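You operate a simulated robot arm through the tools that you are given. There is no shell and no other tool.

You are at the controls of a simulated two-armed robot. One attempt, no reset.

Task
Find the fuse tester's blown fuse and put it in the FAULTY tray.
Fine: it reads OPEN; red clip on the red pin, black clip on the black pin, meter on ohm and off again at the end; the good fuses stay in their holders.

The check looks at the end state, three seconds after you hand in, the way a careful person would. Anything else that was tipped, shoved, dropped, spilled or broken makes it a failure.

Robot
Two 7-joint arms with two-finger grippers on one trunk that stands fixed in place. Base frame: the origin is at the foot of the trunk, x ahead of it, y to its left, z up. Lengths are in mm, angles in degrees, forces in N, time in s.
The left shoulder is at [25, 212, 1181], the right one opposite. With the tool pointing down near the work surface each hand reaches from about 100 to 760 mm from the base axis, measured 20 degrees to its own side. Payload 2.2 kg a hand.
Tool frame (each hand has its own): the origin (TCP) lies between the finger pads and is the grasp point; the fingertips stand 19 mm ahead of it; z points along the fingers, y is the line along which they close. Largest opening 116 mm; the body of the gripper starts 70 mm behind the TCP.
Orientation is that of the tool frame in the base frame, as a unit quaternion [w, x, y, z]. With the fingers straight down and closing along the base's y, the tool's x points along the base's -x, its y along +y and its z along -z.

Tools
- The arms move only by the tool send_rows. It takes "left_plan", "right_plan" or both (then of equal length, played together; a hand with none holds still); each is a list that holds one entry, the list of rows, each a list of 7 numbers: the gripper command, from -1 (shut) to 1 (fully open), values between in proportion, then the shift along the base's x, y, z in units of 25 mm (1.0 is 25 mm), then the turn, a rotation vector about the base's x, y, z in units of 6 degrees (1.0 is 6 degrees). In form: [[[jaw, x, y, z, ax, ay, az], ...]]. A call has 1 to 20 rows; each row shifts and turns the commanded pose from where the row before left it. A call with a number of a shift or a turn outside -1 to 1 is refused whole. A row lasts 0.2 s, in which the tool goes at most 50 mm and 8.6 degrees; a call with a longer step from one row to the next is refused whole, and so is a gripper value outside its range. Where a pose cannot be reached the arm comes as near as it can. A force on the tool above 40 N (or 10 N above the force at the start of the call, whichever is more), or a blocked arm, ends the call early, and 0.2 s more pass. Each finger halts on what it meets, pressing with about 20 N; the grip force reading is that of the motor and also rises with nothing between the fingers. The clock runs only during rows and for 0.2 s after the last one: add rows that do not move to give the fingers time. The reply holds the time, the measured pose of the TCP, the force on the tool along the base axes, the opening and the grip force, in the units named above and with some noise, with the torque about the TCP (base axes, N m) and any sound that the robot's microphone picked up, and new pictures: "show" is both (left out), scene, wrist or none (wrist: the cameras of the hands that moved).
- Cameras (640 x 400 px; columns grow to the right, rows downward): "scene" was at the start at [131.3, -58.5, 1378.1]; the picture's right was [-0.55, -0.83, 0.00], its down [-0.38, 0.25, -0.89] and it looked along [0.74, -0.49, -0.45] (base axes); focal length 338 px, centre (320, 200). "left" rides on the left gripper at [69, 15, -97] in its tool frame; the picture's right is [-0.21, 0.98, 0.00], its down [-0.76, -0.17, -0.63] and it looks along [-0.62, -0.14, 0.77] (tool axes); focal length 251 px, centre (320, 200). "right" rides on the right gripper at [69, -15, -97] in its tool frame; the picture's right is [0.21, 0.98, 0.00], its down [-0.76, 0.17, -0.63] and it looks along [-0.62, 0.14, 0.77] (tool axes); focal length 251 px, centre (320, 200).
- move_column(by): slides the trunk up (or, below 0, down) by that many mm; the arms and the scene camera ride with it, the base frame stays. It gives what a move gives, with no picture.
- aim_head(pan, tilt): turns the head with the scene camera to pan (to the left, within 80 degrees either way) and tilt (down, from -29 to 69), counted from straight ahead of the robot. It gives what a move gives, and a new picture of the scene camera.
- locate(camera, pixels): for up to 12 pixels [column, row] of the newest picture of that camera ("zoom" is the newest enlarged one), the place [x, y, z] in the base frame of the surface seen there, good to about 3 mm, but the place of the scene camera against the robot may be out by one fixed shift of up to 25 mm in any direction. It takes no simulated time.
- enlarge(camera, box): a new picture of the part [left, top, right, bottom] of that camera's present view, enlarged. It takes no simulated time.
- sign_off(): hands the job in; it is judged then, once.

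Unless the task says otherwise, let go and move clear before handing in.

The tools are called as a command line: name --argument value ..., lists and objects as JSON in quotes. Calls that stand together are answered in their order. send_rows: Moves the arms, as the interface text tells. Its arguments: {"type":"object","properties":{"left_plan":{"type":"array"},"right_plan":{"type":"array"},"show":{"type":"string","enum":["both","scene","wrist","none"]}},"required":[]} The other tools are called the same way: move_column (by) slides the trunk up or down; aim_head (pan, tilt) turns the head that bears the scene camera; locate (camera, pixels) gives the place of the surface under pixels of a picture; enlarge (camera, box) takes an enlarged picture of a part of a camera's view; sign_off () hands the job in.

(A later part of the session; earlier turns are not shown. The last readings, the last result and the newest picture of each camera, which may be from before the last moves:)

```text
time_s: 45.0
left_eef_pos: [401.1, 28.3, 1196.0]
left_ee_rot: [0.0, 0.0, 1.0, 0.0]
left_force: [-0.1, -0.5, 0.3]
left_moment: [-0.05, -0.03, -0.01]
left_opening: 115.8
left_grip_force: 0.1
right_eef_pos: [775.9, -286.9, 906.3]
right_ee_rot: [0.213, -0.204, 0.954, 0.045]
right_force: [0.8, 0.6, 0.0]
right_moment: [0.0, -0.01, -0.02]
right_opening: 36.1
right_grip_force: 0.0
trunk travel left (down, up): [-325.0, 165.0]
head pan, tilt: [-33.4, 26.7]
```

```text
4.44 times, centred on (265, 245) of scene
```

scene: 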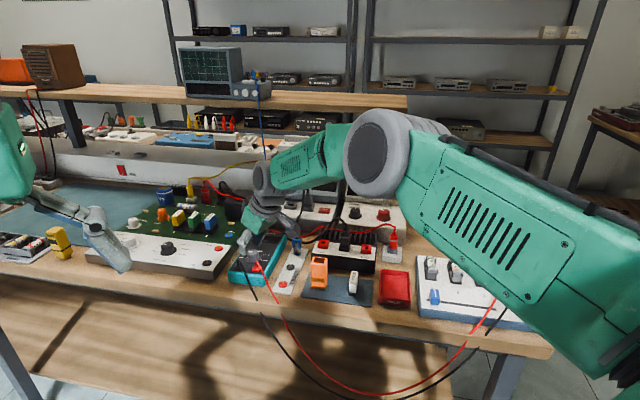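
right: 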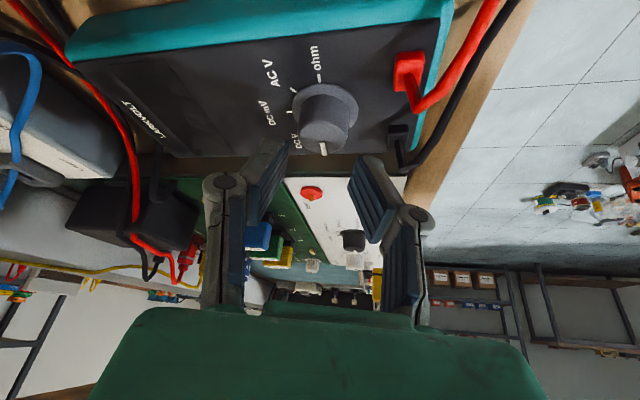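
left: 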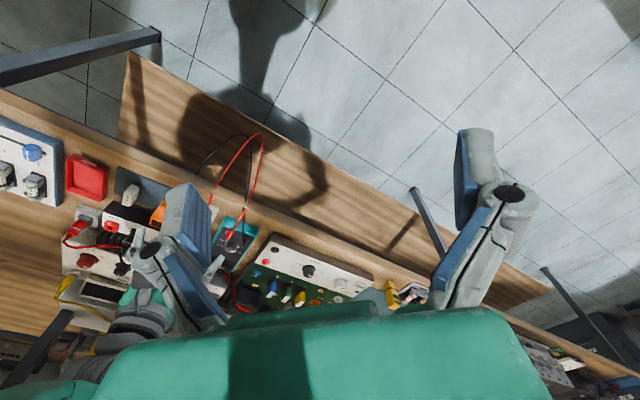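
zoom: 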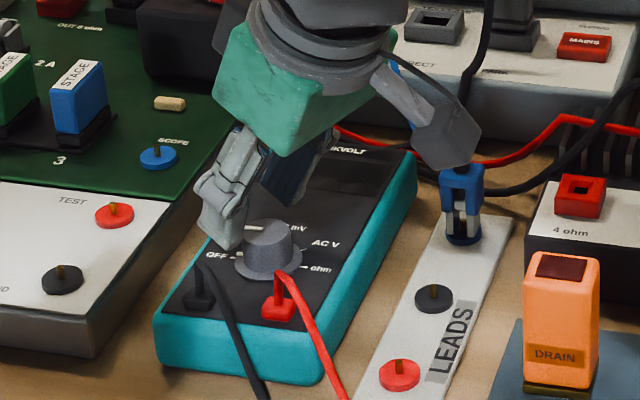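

The fingers straddle the knob cleanly. I'll lower to z≈887 and close on it gently.

send_rows --right_plan '[[[-0.38, 0, 0, -0.4, 0, 0, 0], [-0.38, 0, 0, -0.37, 0, 0, 0], [-0.38, 0, 0, 0, 0, 0, 0]]]' --show "wrist"

enlarge --camera "right" --box '[240, 80, 440, 240]'

```text
time_s: 45.8
left_eef_pos: [400.9, 27.3, 1195.7]
left_ee_rot: [0.001, 0.0, 1.0, 0.0]
left_force: [0.4, 0.1, 0.8]
left_moment: [-0.02, 0.01, 0.01]
left_opening: 116.0
left_grip_force: 0.1
right_eef_pos: [775.7, -287.6, 886.4]
right_ee_rot: [0.213, -0.204, 0.954, 0.045]
right_force: [0.4, -0.2, -0.4]
right_moment: [0.01, -0.02, -0.03]
right_opening: 35.9
right_grip_force: 0.1
trunk travel left (down, up): [-325.0, 165.0]
head pan, tilt: [-33.4, 26.7]
```

right: 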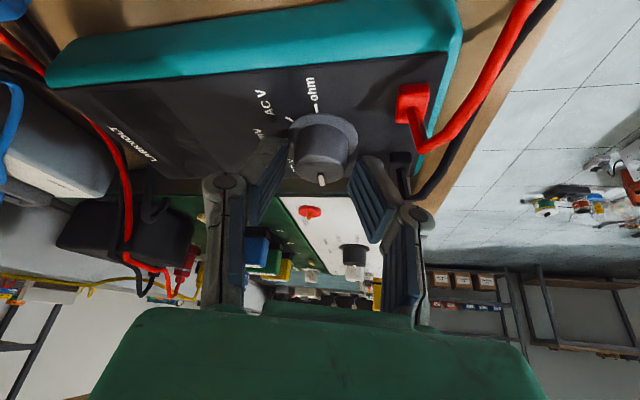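

```text
2.50 times, centred on (340, 160) of right
```

zoom: 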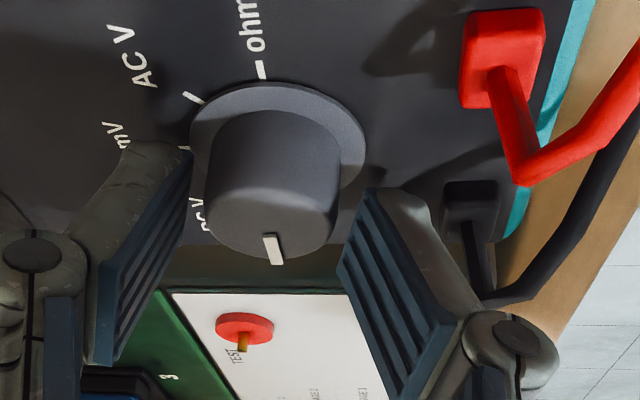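

send_rows --right_plan '[[[-0.5, 0, 0, 0, 0, 0, 0], [-1, 0, 0, 0, 0, 0, 0], [-1, 0, 0, 0, 0, 0, 0]]]' --show "wrist"

enlarge --camera "right" --box '[240, 80, 440, 240]'

```text
time_s: 46.6
left_eef_pos: [400.4, 27.5, 1195.8]
left_ee_rot: [0.001, 0.0, 1.0, 0.001]
left_force: [0.2, -0.1, 0.2]
left_moment: [0.02, 0.0, 0.0]
left_opening: 115.9
left_grip_force: 0.0
right_eef_pos: [774.2, -288.6, 886.1]
right_ee_rot: [0.212, -0.204, 0.955, 0.044]
right_force: [1.9, -3.8, 0.6]
right_moment: [-0.11, 0.02, 0.0]
right_opening: 27.8
right_grip_force: 20.4
trunk travel left (down, up): [-325.0, 165.0]
head pan, tilt: [-33.4, 26.7]
```

right: 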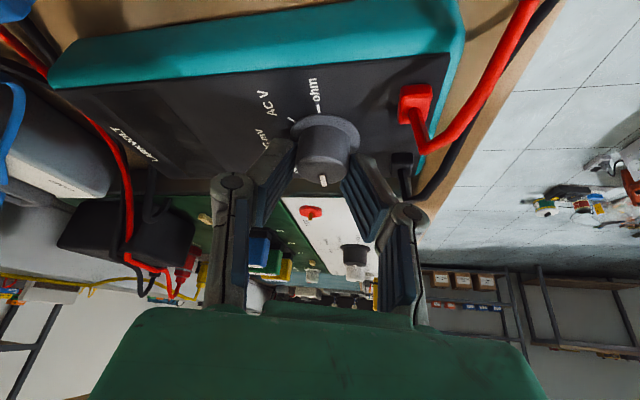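

```text
2.50 times, centred on (340, 160) of right
```

zoom: 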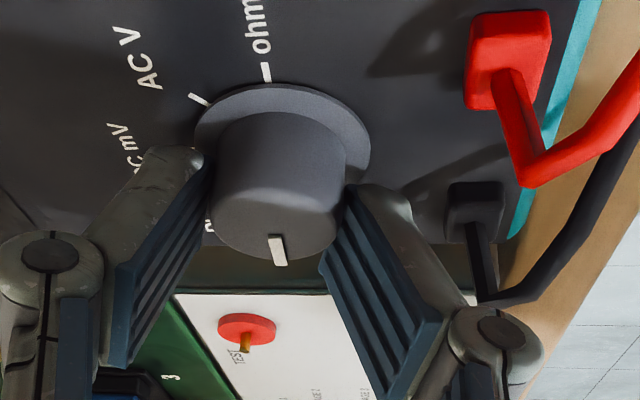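

The knob is gripped (27.8 mm, low side force). I'll rotate 60° clockwise about its axis.

send_rows --right_plan '[[[-1, 0, 0, 0, 0, 0, -1], [-1, 0, 0, 0, 0, 0, -1], [-1, 0, 0, 0, 0, 0, -1], [-1, 0, 0, 0, 0, 0, -1], [-1, 0, 0, 0, 0, 0, -1], [-1, 0, 0, 0, 0, 0, -1], [-1, 0, 0, 0, 0, 0, -1], [-1, 0, 0, 0, 0, 0, -1], [-1, 0, 0, 0, 0, 0, -1], [-1, 0, 0, 0, 0, 0, -1], [-1, 0, 0, 0, 0, 0, 0]]]' --show "both"

enlarge --camera "right" --box '[240, 80, 440, 240]'

enlarge --camera "scene" --box '[215, 210, 315, 290]'

```text
time_s: 49.0
left_eef_pos: [400.9, 29.0, 1196.1]
left_ee_rot: [0.001, 0.0, 1.0, 0.001]
left_force: [-0.2, -0.2, -0.2]
left_moment: [-0.02, -0.02, 0.0]
left_opening: 115.8
left_grip_force: 0.0
right_eef_pos: [775.8, -289.2, 887.5]
right_ee_rot: [0.207, 0.3, 0.929, -0.068]
right_force: [0.4, -3.4, 0.6]
right_moment: [-0.15, -0.06, 0.02]
right_opening: 27.5
right_grip_force: 19.6
trunk travel left (down, up): [-325.0, 165.0]
head pan, tilt: [-33.4, 26.7]
```

scene: 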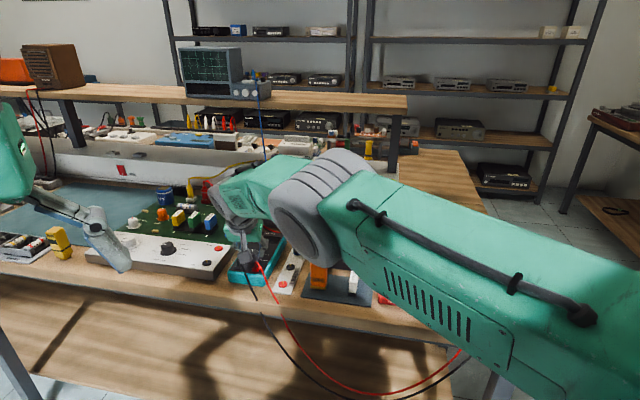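
right: 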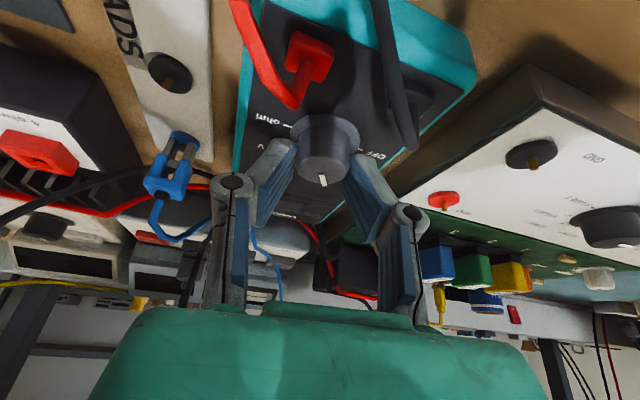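

```text
2.50 times, centred on (340, 160) of right
```

zoom: 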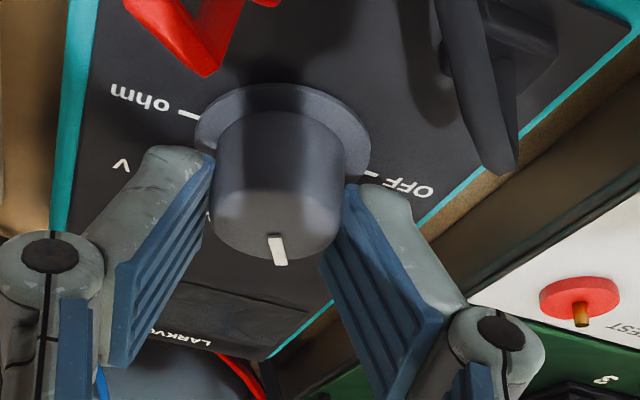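

```text
5.00 times, centred on (265, 250) of scene
```

zoom: 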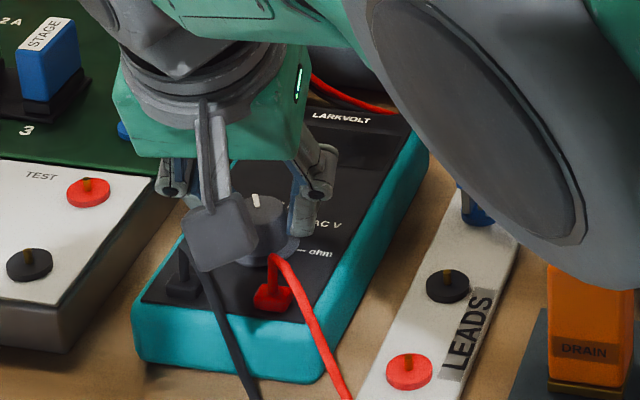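

The knob followed the fingers through 60°. I'll check how much clearance the forearm has over the bench, then release the knob and swing back for the second stroke.

locate --camera "scene" --pixels '[[310, 235], [330, 262], [365, 285], [450, 340], [250, 258], [300, 200], [480, 350]]'

send_rows --right_plan '[[[-0.7, 0, 0, 0, 0, 0, 0], [-0.38, 0, 0, 0, 0, 0, 0], [-0.38, 0, 0, 0, 0, 0, 0]]]' --show "both"

enlarge --camera "right" --box '[240, 80, 440, 240]'

```text
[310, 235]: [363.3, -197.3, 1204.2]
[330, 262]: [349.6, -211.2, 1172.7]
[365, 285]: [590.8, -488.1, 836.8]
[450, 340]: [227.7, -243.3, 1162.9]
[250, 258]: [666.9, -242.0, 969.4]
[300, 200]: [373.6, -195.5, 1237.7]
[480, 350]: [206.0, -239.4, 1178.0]
```

```text
time_s: 49.8
left_eef_pos: [399.2, 28.2, 1195.2]
left_ee_rot: [0.0, 0.0, 1.0, 0.0]
left_force: [0.0, 0.0, -0.5]
left_moment: [0.0, -0.01, 0.02]
left_opening: 116.0
left_grip_force: 0.1
right_eef_pos: [776.1, -288.6, 886.2]
right_ee_rot: [0.207, 0.299, 0.929, -0.068]
right_force: [-0.5, -0.5, -0.1]
right_moment: [0.03, 0.0, 0.02]
right_opening: 36.0
right_grip_force: 0.1
trunk travel left (down, up): [-325.0, 165.0]
head pan, tilt: [-33.4, 26.7]
```

scene: 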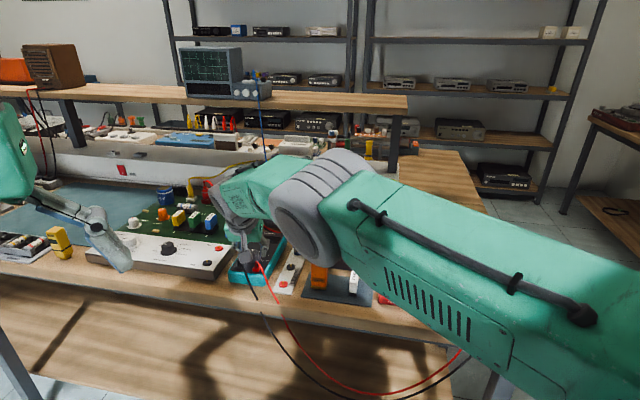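
right: 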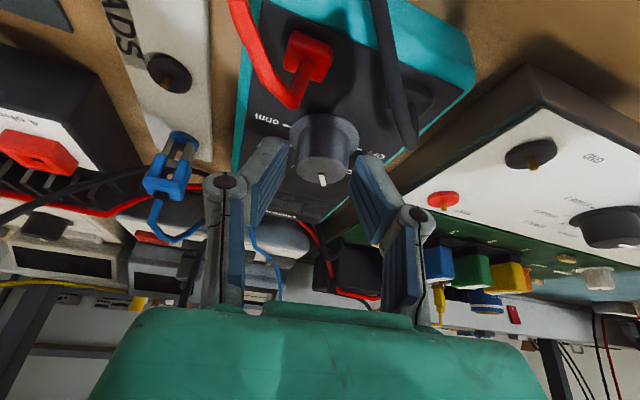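

```text
2.50 times, centred on (340, 160) of right
```

zoom: 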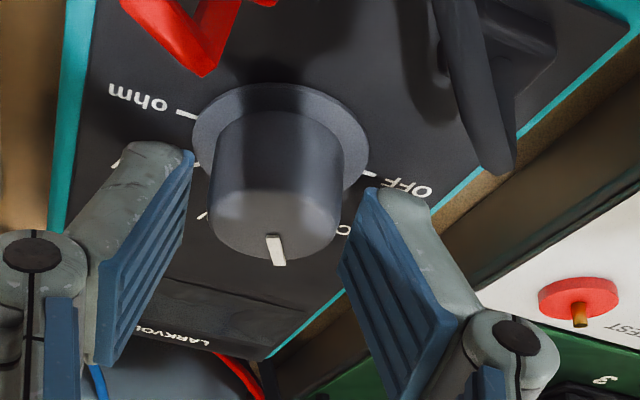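

The forearm is well above the bench (z≈1170+). With the fingers open, I'll swing back 60°, regrip and make the second stroke.

send_rows --right_plan '[[[-0.38, 0, 0, 0, 0, 0, 1], [-0.38, 0, 0, 0, 0, 0, 1], [-0.38, 0, 0, 0, 0, 0, 1], [-0.38, 0, 0, 0, 0, 0, 1], [-0.38, 0, 0, 0, 0, 0, 1], [-0.38, 0, 0, 0, 0, 0, 1], [-0.38, 0, 0, 0, 0, 0, 1], [-0.38, 0, 0, 0, 0, 0, 1], [-0.38, 0, 0, 0, 0, 0, 1], [-0.38, 0, 0, 0, 0, 0, 1], [-0.38, 0, 0, 0, 0, 0, 0]]]' --show "both"

enlarge --camera "right" --box '[240, 80, 440, 240]'

enlarge --camera "scene" --box '[215, 210, 315, 290]'

```text
time_s: 52.2
left_eef_pos: [400.9, 28.8, 1194.6]
left_ee_rot: [0.001, 0.001, 1.0, -0.001]
left_force: [0.8, 0.1, 0.7]
left_moment: [0.02, -0.02, 0.01]
left_opening: 115.6
left_grip_force: 0.0
right_eef_pos: [775.3, -288.4, 886.2]
right_ee_rot: [0.213, -0.206, 0.954, 0.045]
right_force: [0.7, -0.2, -0.7]
right_moment: [-0.01, 0.02, 0.02]
right_opening: 35.8
right_grip_force: 0.1
trunk travel left (down, up): [-325.0, 165.0]
head pan, tilt: [-33.4, 26.7]
```

scene: 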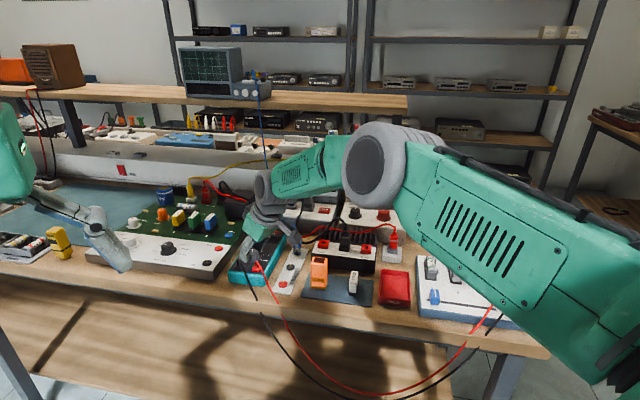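
right: 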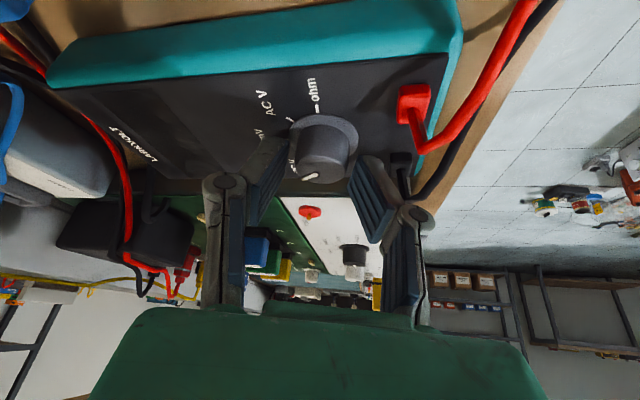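

```text
2.50 times, centred on (340, 160) of right
```

zoom: 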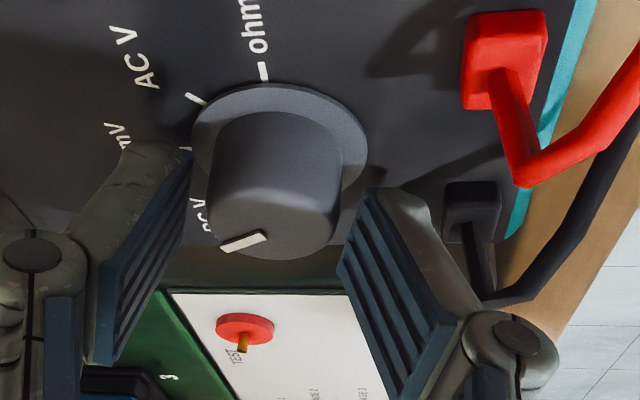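

```text
5.00 times, centred on (265, 250) of scene
```

zoom: 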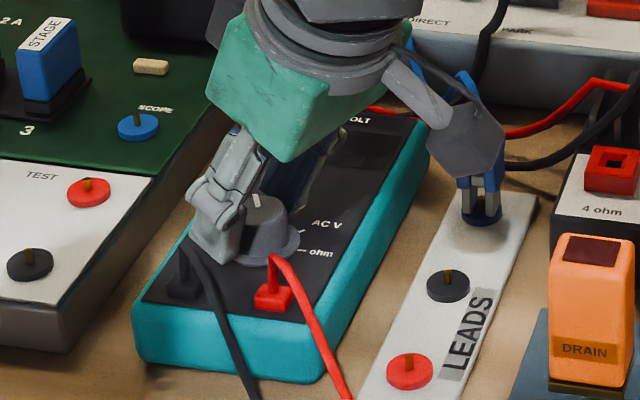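

The pointer turned about 60° and stayed there. I'll regrip for the second stroke.

send_rows --right_plan '[[[-0.6, 0, 0, 0, 0, 0, 0], [-1, 0, 0, 0, 0, 0, 0], [-1, 0, 0, 0, 0, 0, 0], [-1, 0, 0, 0, 0, 0, -1], [-1, 0, 0, 0, 0, 0, -1], [-1, 0, 0, 0, 0, 0, -1], [-1, 0, 0, 0, 0, 0, -1], [-1, 0, 0, 0, 0, 0, -1], [-1, 0, 0, 0, 0, 0, -1], [-1, 0, 0, 0, 0, 0, -1], [-1, 0, 0, 0, 0, 0, -1], [-1, 0, 0, 0, 0, 0, -1], [-1, 0, 0, 0, 0, 0, -1], [-1, 0, 0, 0, 0, 0, 0], [-0.7, 0, 0, 0, 0, 0, 0], [-0.38, 0, 0, 0, 0, 0, 0], [-0.38, 0, 0, 0, 0, 0, 0]]]' --show "wrist"

enlarge --camera "right" --box '[240, 80, 440, 240]'

```text
time_s: 55.8
left_eef_pos: [401.4, 29.3, 1195.4]
left_ee_rot: [0.002, 0.0, 1.0, -0.001]
left_force: [-0.5, 0.5, 0.6]
left_moment: [-0.01, 0.01, 0.02]
left_opening: 115.9
left_grip_force: 0.1
right_eef_pos: [774.9, -288.6, 886.6]
right_ee_rot: [0.205, 0.3, 0.929, -0.067]
right_force: [0.1, 0.4, -0.3]
right_moment: [0.03, -0.02, -0.02]
right_opening: 36.1
right_grip_force: 0.0
trunk travel left (down, up): [-325.0, 165.0]
head pan, tilt: [-33.4, 26.7]
```

right: 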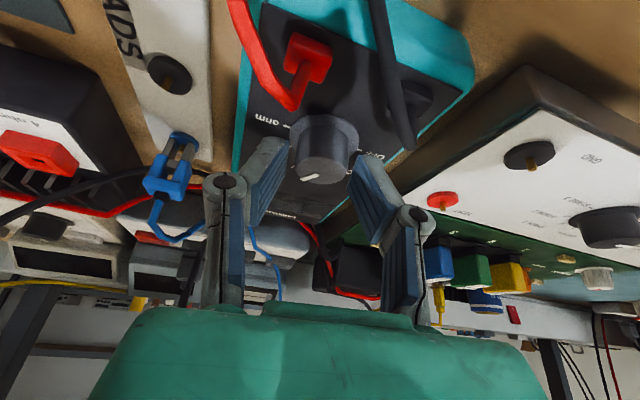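

```text
2.50 times, centred on (340, 160) of right
```

zoom: 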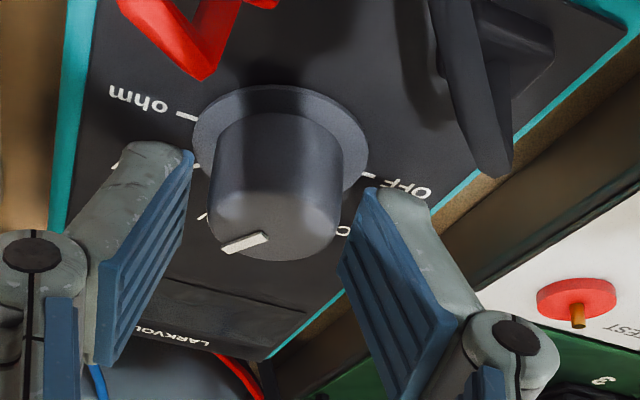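

Another 60° has gone through. Now I'll swing back and make the third stroke, staying gripped at the end to check against the ohm mark.

send_rows --right_plan '[[[-0.38, 0, 0, 0, 0, 0, 1], [-0.38, 0, 0, 0, 0, 0, 1], [-0.38, 0, 0, 0, 0, 0, 1], [-0.38, 0, 0, 0, 0, 0, 1], [-0.38, 0, 0, 0, 0, 0, 1], [-0.38, 0, 0, 0, 0, 0, 1], [-0.38, 0, 0, 0, 0, 0, 1], [-0.38, 0, 0, 0, 0, 0, 1], [-0.38, 0, 0, 0, 0, 0, 1], [-0.38, 0, 0, 0, 0, 0, 1], [-0.38, 0, 0, 0, 0, 0, 0]]]' --show "wrist"

enlarge --camera "right" --box '[240, 80, 440, 240]'

```text
time_s: 58.2
left_eef_pos: [401.1, 28.8, 1194.9]
left_ee_rot: [0.001, 0.0, 1.0, 0.0]
left_force: [0.6, 0.0, 0.3]
left_moment: [0.01, 0.02, 0.02]
left_opening: 116.0
left_grip_force: 0.1
right_eef_pos: [774.6, -288.8, 888.6]
right_ee_rot: [0.213, -0.205, 0.954, 0.045]
right_force: [0.5, -0.2, 0.0]
right_moment: [-0.02, -0.04, -0.03]
right_opening: 36.0
right_grip_force: 0.1
trunk travel left (down, up): [-325.0, 165.0]
head pan, tilt: [-33.4, 26.7]
```

right: 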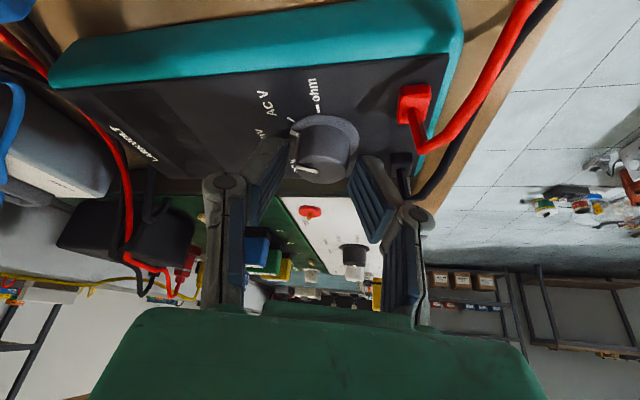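

```text
2.50 times, centred on (340, 160) of right
```

zoom: 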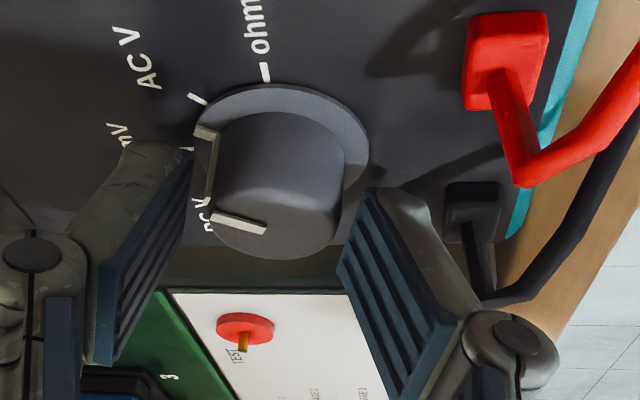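

The pointer mark (zoom [207,132]) is between DC mV and AC V, about 120° round. Making the third 60° stroke to reach ohm.

send_rows --right_plan '[[[-0.6, 0, 0, 0, 0, 0, 0], [-1, 0, 0, 0, 0, 0, 0], [-1, 0, 0, 0, 0, 0, 0], [-1, 0, 0, 0, 0, 0, -1], [-1, 0, 0, 0, 0, 0, -1], [-1, 0, 0, 0, 0, 0, -1], [-1, 0, 0, 0, 0, 0, -1], [-1, 0, 0, 0, 0, 0, -1], [-1, 0, 0, 0, 0, 0, -1], [-1, 0, 0, 0, 0, 0, -1], [-1, 0, 0, 0, 0, 0, -1], [-1, 0, 0, 0, 0, 0, -1], [-1, 0, 0, 0, 0, 0, -1], [-1, 0, 0, 0, 0, 0, 0]]]' --show "both"

enlarge --camera "right" --box '[240, 80, 440, 240]'

enlarge --camera "scene" --box '[225, 215, 305, 285]'

```text
time_s: 61.2
left_eef_pos: [400.3, 29.6, 1197.1]
left_ee_rot: [0.0, -0.001, 1.0, 0.0]
left_force: [-0.4, 0.2, 0.3]
left_moment: [0.01, -0.01, -0.02]
left_opening: 116.2
left_grip_force: 0.1
right_eef_pos: [775.0, -287.8, 887.1]
right_ee_rot: [0.206, 0.301, 0.929, -0.069]
right_force: [-4.2, -2.9, 2.0]
right_moment: [-0.24, -0.08, 0.25]
right_opening: 27.5
right_grip_force: 20.1
trunk travel left (down, up): [-325.0, 165.0]
head pan, tilt: [-33.4, 26.7]
```

scene: 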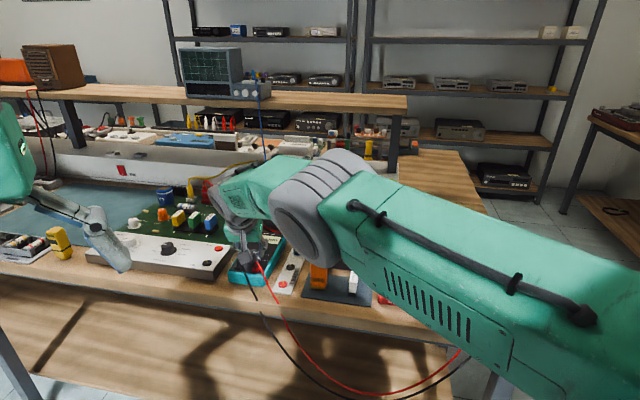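
right: 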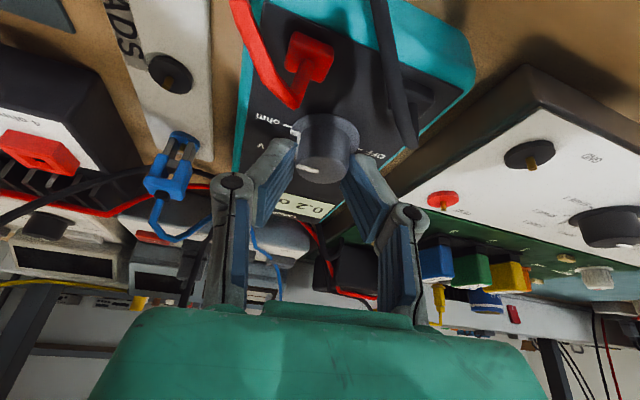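

```text
2.50 times, centred on (340, 160) of right
```

zoom: 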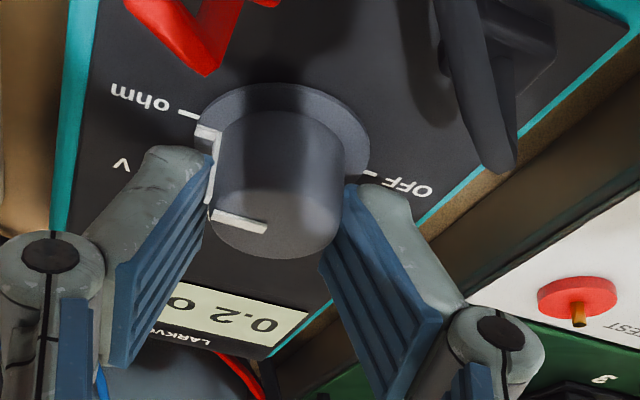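

```text
5.71 times, centred on (265, 250) of scene
```

zoom: 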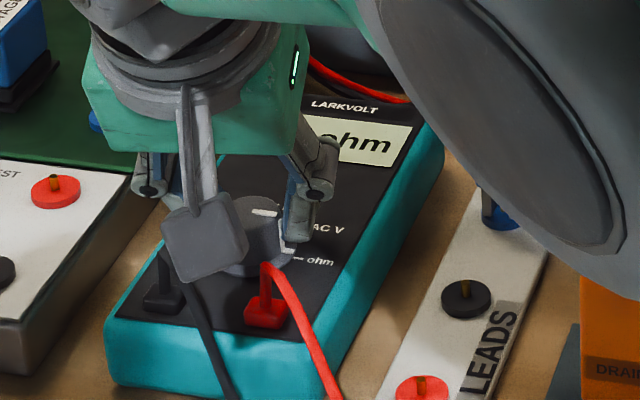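

The display has lit and reads "0.2 ohm", so the meter is on ohm and fuse 1 (slider at 1) is good. I'll release the knob and rise clear.

send_rows --right_plan '[[[-1, 0, 0, 0, 0, 0, 0.1], [-0.7, 0, 0, 0, 0, 0, 0], [-0.38, 0, 0, 0, 0, 0, 0], [-0.38, 0, 0, 0, 0, 0, 0], [-0.38, 0, 0, 0.5, 0, 0, 0], [-0.38, 0, 0, 0.9, 0, 0, 0], [-0.38, 0, 0, 0.9, 0, 0, 0], [-0.38, 0, 0, 0.9, 0, 0, 0]]]' --show "both"

enlarge --camera "scene" --box '[225, 215, 305, 285]'

enlarge --camera "right" --box '[240, 0, 440, 160]'

```text
time_s: 63.0
left_eef_pos: [399.4, 29.8, 1195.9]
left_ee_rot: [0.001, 0.0, 1.0, -0.001]
left_force: [0.7, 0.3, 0.6]
left_moment: [0.01, -0.01, 0.01]
left_opening: 115.9
left_grip_force: 0.1
right_eef_pos: [774.3, -286.1, 967.2]
right_ee_rot: [0.207, 0.294, 0.931, -0.067]
right_force: [-0.8, -0.7, -0.4]
right_moment: [0.0, 0.0, -0.01]
right_opening: 35.9
right_grip_force: 0.1
trunk travel left (down, up): [-325.0, 165.0]
head pan, tilt: [-33.4, 26.7]
```

scene: 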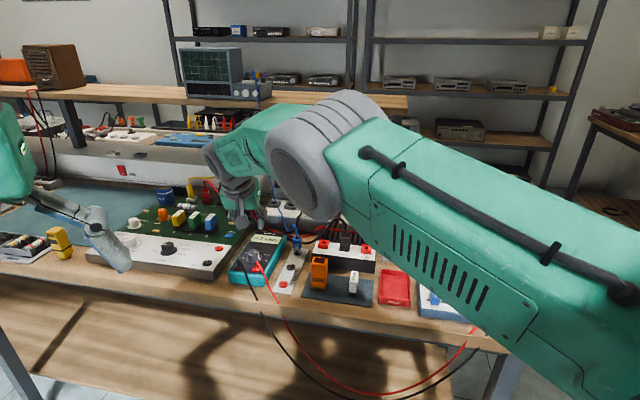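
right: 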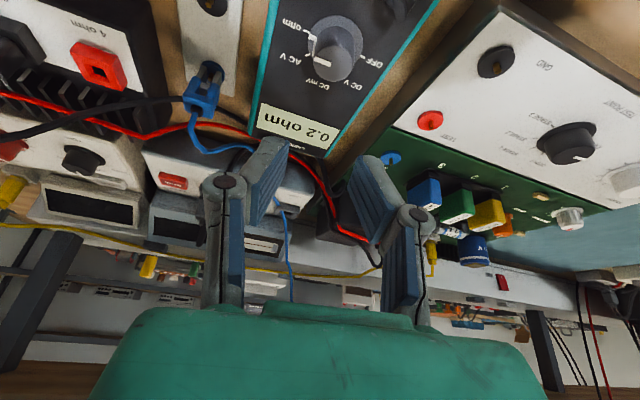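

```text
5.71 times, centred on (265, 250) of scene
```

zoom: 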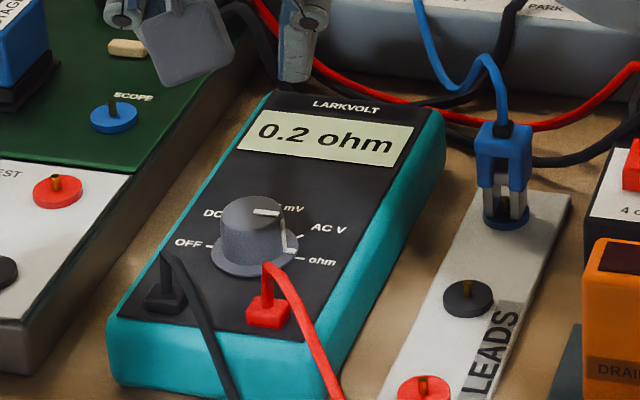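

```text
2.50 times, centred on (340, 80) of right
```

zoom: 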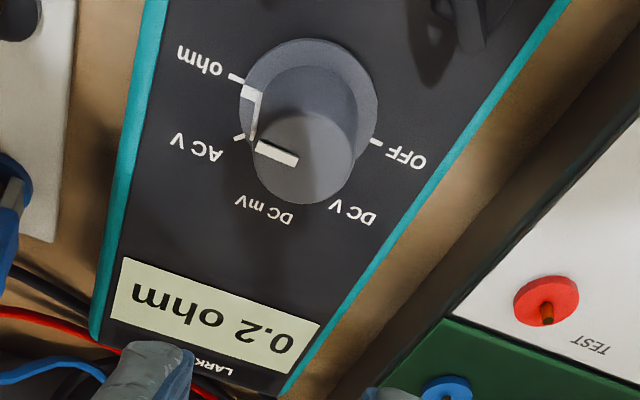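

Slider position 1 reads 0.2 ohm, and the dial stays on ohm. Next I'll bring the tool back to vertical and move over the slider to select positions 2 and 3.

send_rows --right_plan '[[[-0.38, -0.959, -0.771, 0, 0, 0, -0.825], [-0.38, -0.959, -0.771, 0, 0, 0, -0.825], [-0.38, -0.959, -0.771, 0, 0.589, 0.589, 0], [-0.38, -0.959, -0.771, 0, 0.589, 0.589, 0], [-0.38, -0.959, -0.771, 0, 0.589, 0.589, 0], [-0.38, -0.959, -0.771, 0, 0.589, 0.589, 0], [-0.38, -0.959, -0.771, 0, 0.589, 0.589, 0], [-0.38, -0.959, -0.771, 0, 0, 0, 0], [-0.38, -0.959, -0.771, 0, 0, 0, 0], [-0.38, -0.959, -0.771, 0, 0, 0, 0], [-0.38, -0.959, -0.771, 0, 0, 0, 0], [-0.38, -0.959, -0.771, 0, 0, 0, 0], [-0.38, -0.959, -0.771, 0, 0, 0, 0], [-0.38, -0.959, -0.771, 0, 0, 0, 0], [-0.38, 0, 0, 0, 0, 0, 0]]]' --show "both"

enlarge --camera "right" --box '[220, 60, 420, 200]'

```text
time_s: 66.2
left_eef_pos: [401.7, 28.0, 1196.7]
left_ee_rot: [0.0, 0.0, 1.0, -0.001]
left_force: [0.1, 0.7, 0.3]
left_moment: [-0.04, 0.02, 0.05]
left_opening: 116.1
left_grip_force: 0.0
right_eef_pos: [439.5, -558.0, 966.6]
right_ee_rot: [0.0, 0.383, 0.924, -0.002]
right_force: [0.1, 0.0, -1.4]
right_moment: [-0.03, -0.01, -0.02]
right_opening: 36.0
right_grip_force: 0.0
trunk travel left (down, up): [-325.0, 165.0]
head pan, tilt: [-33.4, 26.7]
```

scene: 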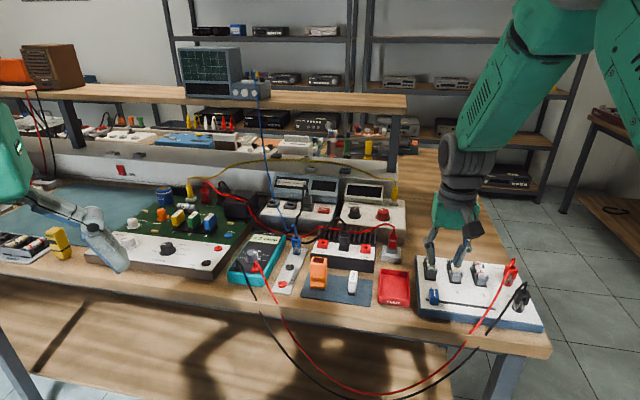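
right: 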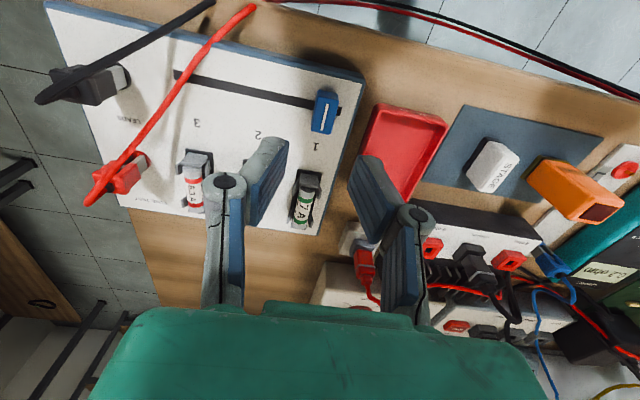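

```text
2.86 times, centred on (320, 130) of right
```

zoom: 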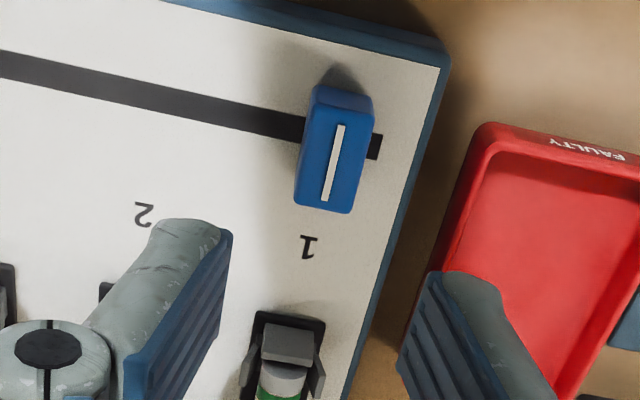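

The slider block is at zoom [335,150]. I'll locate its corners, and points on the two leads to see how they pass over the slot.

locate --camera "right" --pixels '[[317, 100], [336.5, 103], [330, 131], [313, 128], [324, 116], [324, 94], [190, 95], [210, 60], [240, 18], [130, 52], [180, 20], [345, 110]]'

enlarge --camera "scene" --box '[405, 240, 545, 340]'

```text
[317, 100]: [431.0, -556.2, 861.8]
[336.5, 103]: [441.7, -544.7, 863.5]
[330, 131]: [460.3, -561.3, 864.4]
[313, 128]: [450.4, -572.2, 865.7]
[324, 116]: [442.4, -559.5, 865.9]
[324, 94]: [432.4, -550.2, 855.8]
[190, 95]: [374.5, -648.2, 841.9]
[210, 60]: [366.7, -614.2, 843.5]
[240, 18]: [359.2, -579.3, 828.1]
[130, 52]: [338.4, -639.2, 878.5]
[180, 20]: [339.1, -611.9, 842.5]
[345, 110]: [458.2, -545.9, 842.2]
```

```text
4.00 times, centred on (475, 290) of scene
```

zoom: 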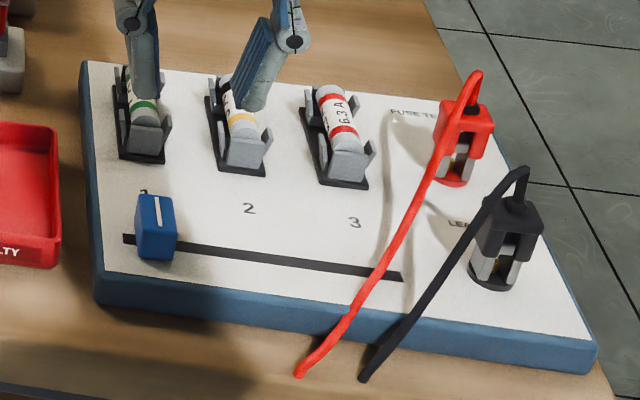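

enlarge --camera "right" --box '[60, 0, 280, 210]'

locate --camera "right" --pixels '[[178, 96], [205, 62], [230, 34], [250, 12], [150, 127], [120, 163], [92, 200], [150, 41], [200, 9], [115, 57], [80, 78], [45, 98]]'

```text
1.90 times, centred on (170, 105) of right
```

zoom: 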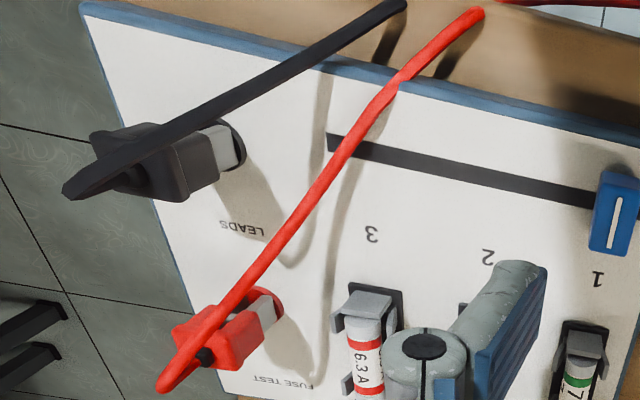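

```text
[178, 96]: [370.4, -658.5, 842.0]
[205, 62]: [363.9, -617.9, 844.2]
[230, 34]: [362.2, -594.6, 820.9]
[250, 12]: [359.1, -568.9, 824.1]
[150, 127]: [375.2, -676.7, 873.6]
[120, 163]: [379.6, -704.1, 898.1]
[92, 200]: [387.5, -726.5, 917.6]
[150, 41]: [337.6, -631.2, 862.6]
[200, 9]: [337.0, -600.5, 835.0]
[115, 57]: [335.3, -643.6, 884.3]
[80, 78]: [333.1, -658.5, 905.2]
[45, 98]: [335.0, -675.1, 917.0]
```

The slider is about 16 mm wide along the slot, with its top at z 865, centred at u≈-80. I'll push it with closed fingertips from the tray side: close the jaw, move beside it and descend to fingertip z≈850.

send_rows --right_plan '[[[-1, 0.444, 0.314, 0, 0, 0, 0], [-1, 0.444, 0.314, 0, 0, 0, 0], [-1, 0, 0, -0.8, 0, 0, 0], [-1, 0, 0, -0.9, 0, 0, 0], [-1, 0, 0, -0.9, 0, 0, 0], [-1, 0, 0, -0.8, 0, 0, 0], [-1, 0, 0, 0, 0, 0, 0]]]' --show "both"

enlarge --camera "scene" --box '[385, 240, 485, 320]'

enlarge --camera "right" --box '[220, 80, 420, 240]'

```text
time_s: 67.8
left_eef_pos: [400.7, 28.9, 1196.5]
left_ee_rot: [0.001, 0.0, 1.0, 0.0]
left_force: [-0.8, 1.0, -0.5]
left_moment: [-0.01, -0.02, 0.0]
left_opening: 116.0
left_grip_force: 0.0
right_eef_pos: [460.5, -542.4, 882.2]
right_ee_rot: [0.0, 0.383, 0.924, -0.002]
right_force: [-0.7, 0.7, 0.2]
right_moment: [-0.01, 0.0, -0.01]
right_opening: 0.2
right_grip_force: 20.3
trunk travel left (down, up): [-325.0, 165.0]
head pan, tilt: [-33.4, 26.7]
```

scene: 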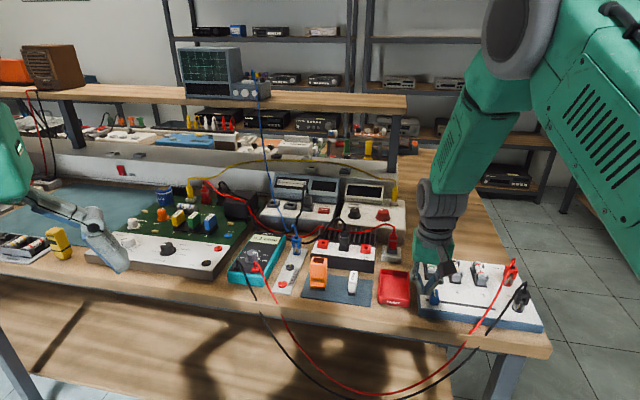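
right: 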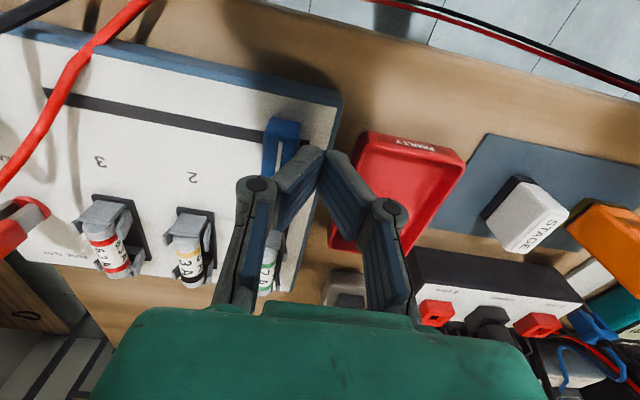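

```text
5.00 times, centred on (435, 280) of scene
```

zoom: 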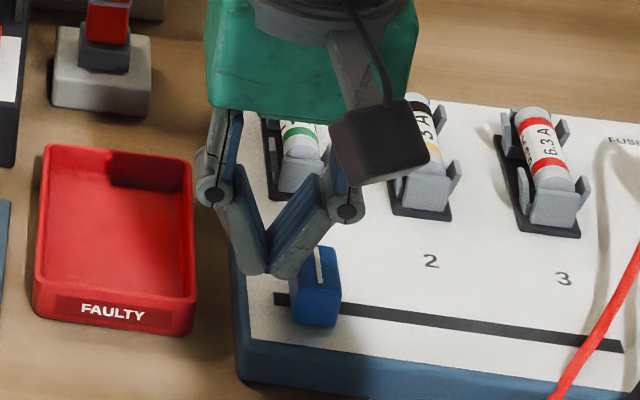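

```text
2.50 times, centred on (320, 160) of right
```

zoom: 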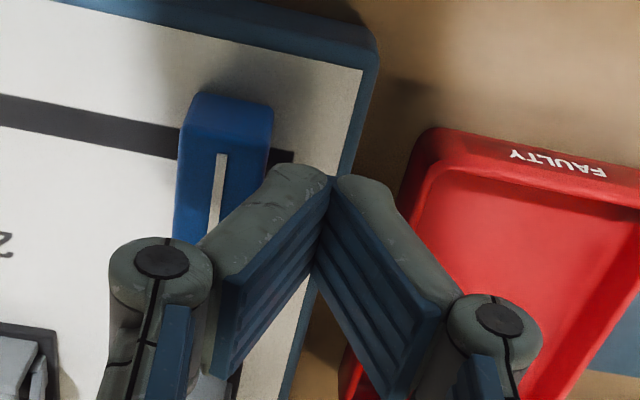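

The closed fingers taper outward, so pushing from the side is less clean. I'll rise, straddle the slider with the fingers open instead, and grip it.

send_rows --right_plan '[[[-1, 0, 0, 0.7, 0, 0, 0], [-0.38, 0, 0, 0, 0, 0, 0], [-0.38, -0.32, -0.32, 0, 0, 0, 0], [-0.38, -0.31, -0.31, 0, 0, 0, 0], [-0.38, 0, 0, 0, 0, 0, 0]]]' --show "both"

enlarge --camera "right" --box '[220, 80, 420, 240]'

enlarge --camera "scene" --box '[385, 240, 485, 320]'

```text
time_s: 69.0
left_eef_pos: [401.6, 28.6, 1195.9]
left_ee_rot: [0.001, -0.001, 1.0, 0.0]
left_force: [0.4, 0.0, 0.0]
left_moment: [0.01, 0.01, -0.05]
left_opening: 116.0
left_grip_force: 0.0
right_eef_pos: [445.4, -558.1, 899.2]
right_ee_rot: [0.0, 0.383, 0.924, -0.002]
right_force: [-0.4, 0.5, -0.3]
right_moment: [0.02, 0.0, 0.0]
right_opening: 36.0
right_grip_force: 0.0
trunk travel left (down, up): [-325.0, 165.0]
head pan, tilt: [-33.4, 26.7]
```

scene: 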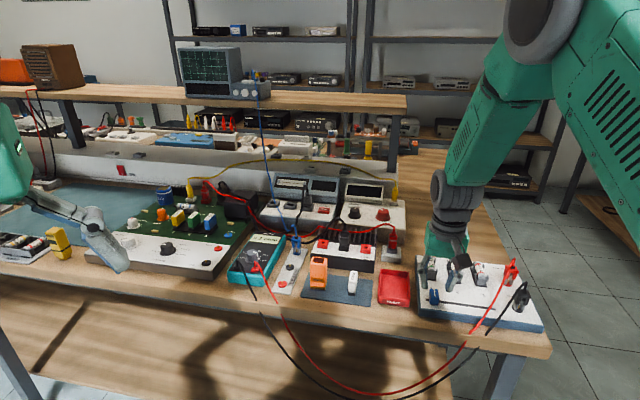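
right: 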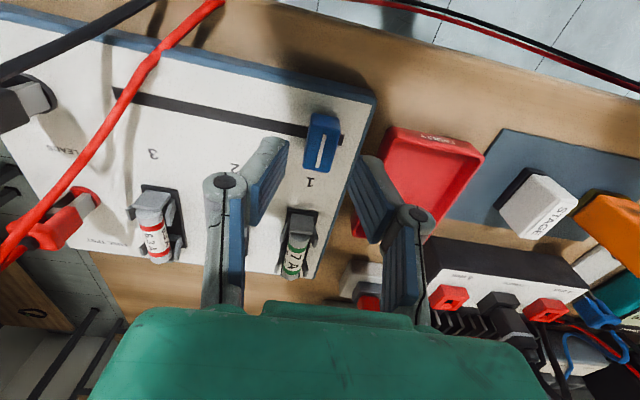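

```text
2.50 times, centred on (320, 160) of right
```

zoom: 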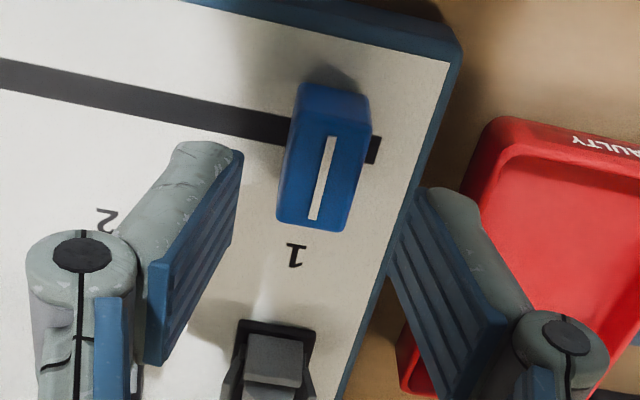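

```text
5.00 times, centred on (435, 280) of scene
```

zoom: 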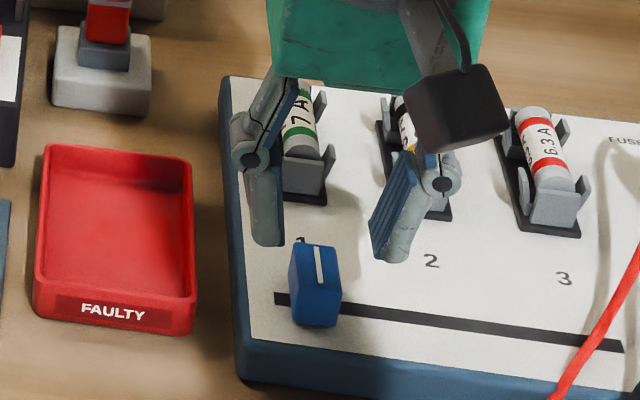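

The fingers straddle the slider with the TCP right over it (445.4,-558.1). Descending to z≈869 and gripping.

send_rows --right_plan '[[[-0.38, 0, 0, -0.6, 0, 0, 0], [-0.38, 0, 0, -0.6, 0, 0, 0], [-0.38, 0, 0, 0, 0, 0, 0], [-0.7, 0, 0, 0, 0, 0, 0], [-1, 0, 0, 0, 0, 0, 0], [-1, 0, 0, 0, 0, 0, 0]]]' --show "wrist"

enlarge --camera "right" --box '[220, 80, 420, 240]'

```text
time_s: 70.4
left_eef_pos: [401.7, 27.2, 1195.3]
left_ee_rot: [0.0, 0.0, 1.0, 0.0]
left_force: [0.3, 0.0, -0.2]
left_moment: [-0.01, 0.04, 0.0]
left_opening: 115.8
left_grip_force: 0.1
right_eef_pos: [444.7, -559.7, 869.1]
right_ee_rot: [0.0, 0.383, 0.924, -0.002]
right_force: [0.5, -0.7, -4.2]
right_moment: [-0.13, -0.16, 0.03]
right_opening: 18.3
right_grip_force: 43.8
trunk travel left (down, up): [-325.0, 165.0]
head pan, tilt: [-33.4, 26.7]
```

right: 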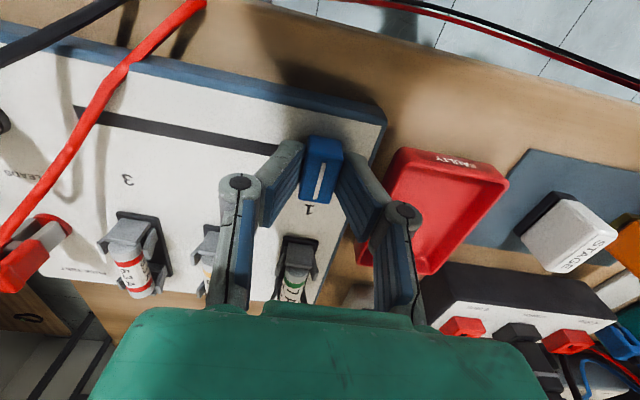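

```text
2.50 times, centred on (320, 160) of right
```

zoom: 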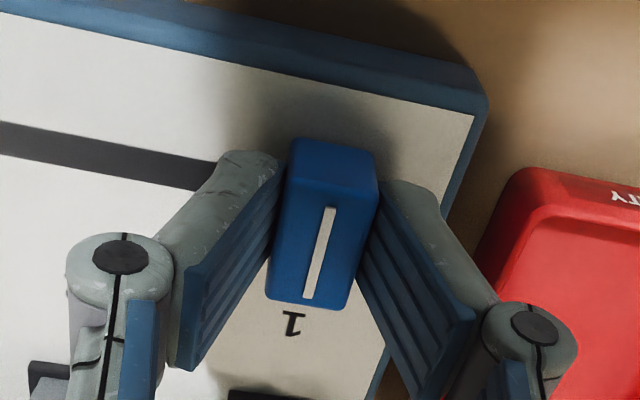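

The slider is gripped. I'll move it 52 mm along the slot to position 2.

send_rows --right_plan '[[[-1, -0.3, -0.3, 0, 0, 0, 0], [-1, -0.3, -0.3, 0, 0, 0, 0], [-1, -0.3, -0.3, 0, 0, 0, 0], [-1, -0.3, -0.3, 0, 0, 0, 0], [-1, -0.28, -0.28, 0, 0, 0, 0], [-1, 0, 0, 0, 0, 0, 0]]]' --show "both"

enlarge --camera "scene" --box '[225, 215, 305, 285]'

enlarge --camera "scene" --box '[400, 240, 520, 330]'

```text
time_s: 71.8
left_eef_pos: [402.4, 27.3, 1195.9]
left_ee_rot: [0.001, 0.001, 1.0, 0.0]
left_force: [0.2, -0.1, 0.2]
left_moment: [0.0, 0.0, 0.01]
left_opening: 116.1
left_grip_force: 0.1
right_eef_pos: [407.7, -596.1, 869.3]
right_ee_rot: [0.0, 0.382, 0.924, -0.002]
right_force: [0.4, -2.3, -4.3]
right_moment: [-0.04, -0.06, 0.01]
right_opening: 18.5
right_grip_force: 43.6
trunk travel left (down, up): [-325.0, 165.0]
head pan, tilt: [-33.4, 26.7]
```

scene: 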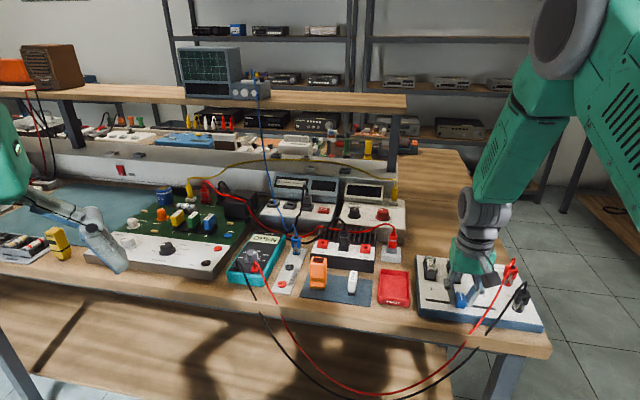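
right: 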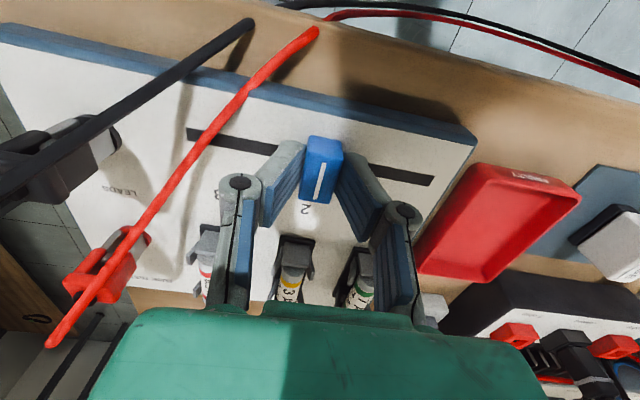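

```text
5.71 times, centred on (265, 250) of scene
```

zoom: 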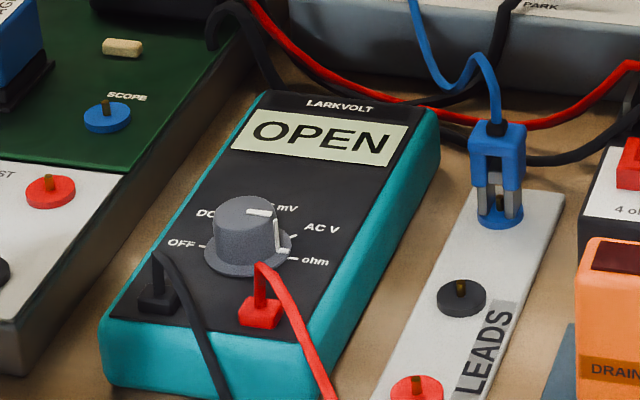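

```text
4.44 times, centred on (460, 285) of scene
```

zoom: 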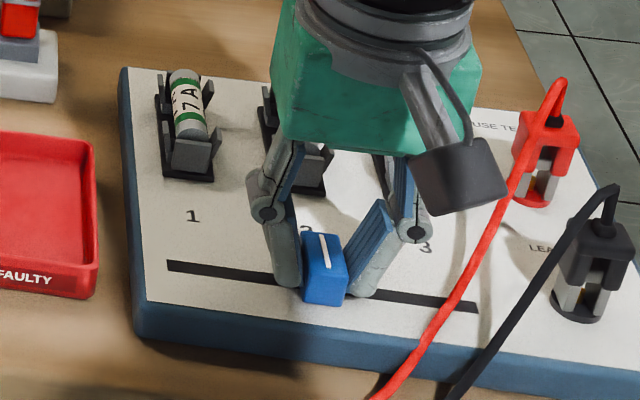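

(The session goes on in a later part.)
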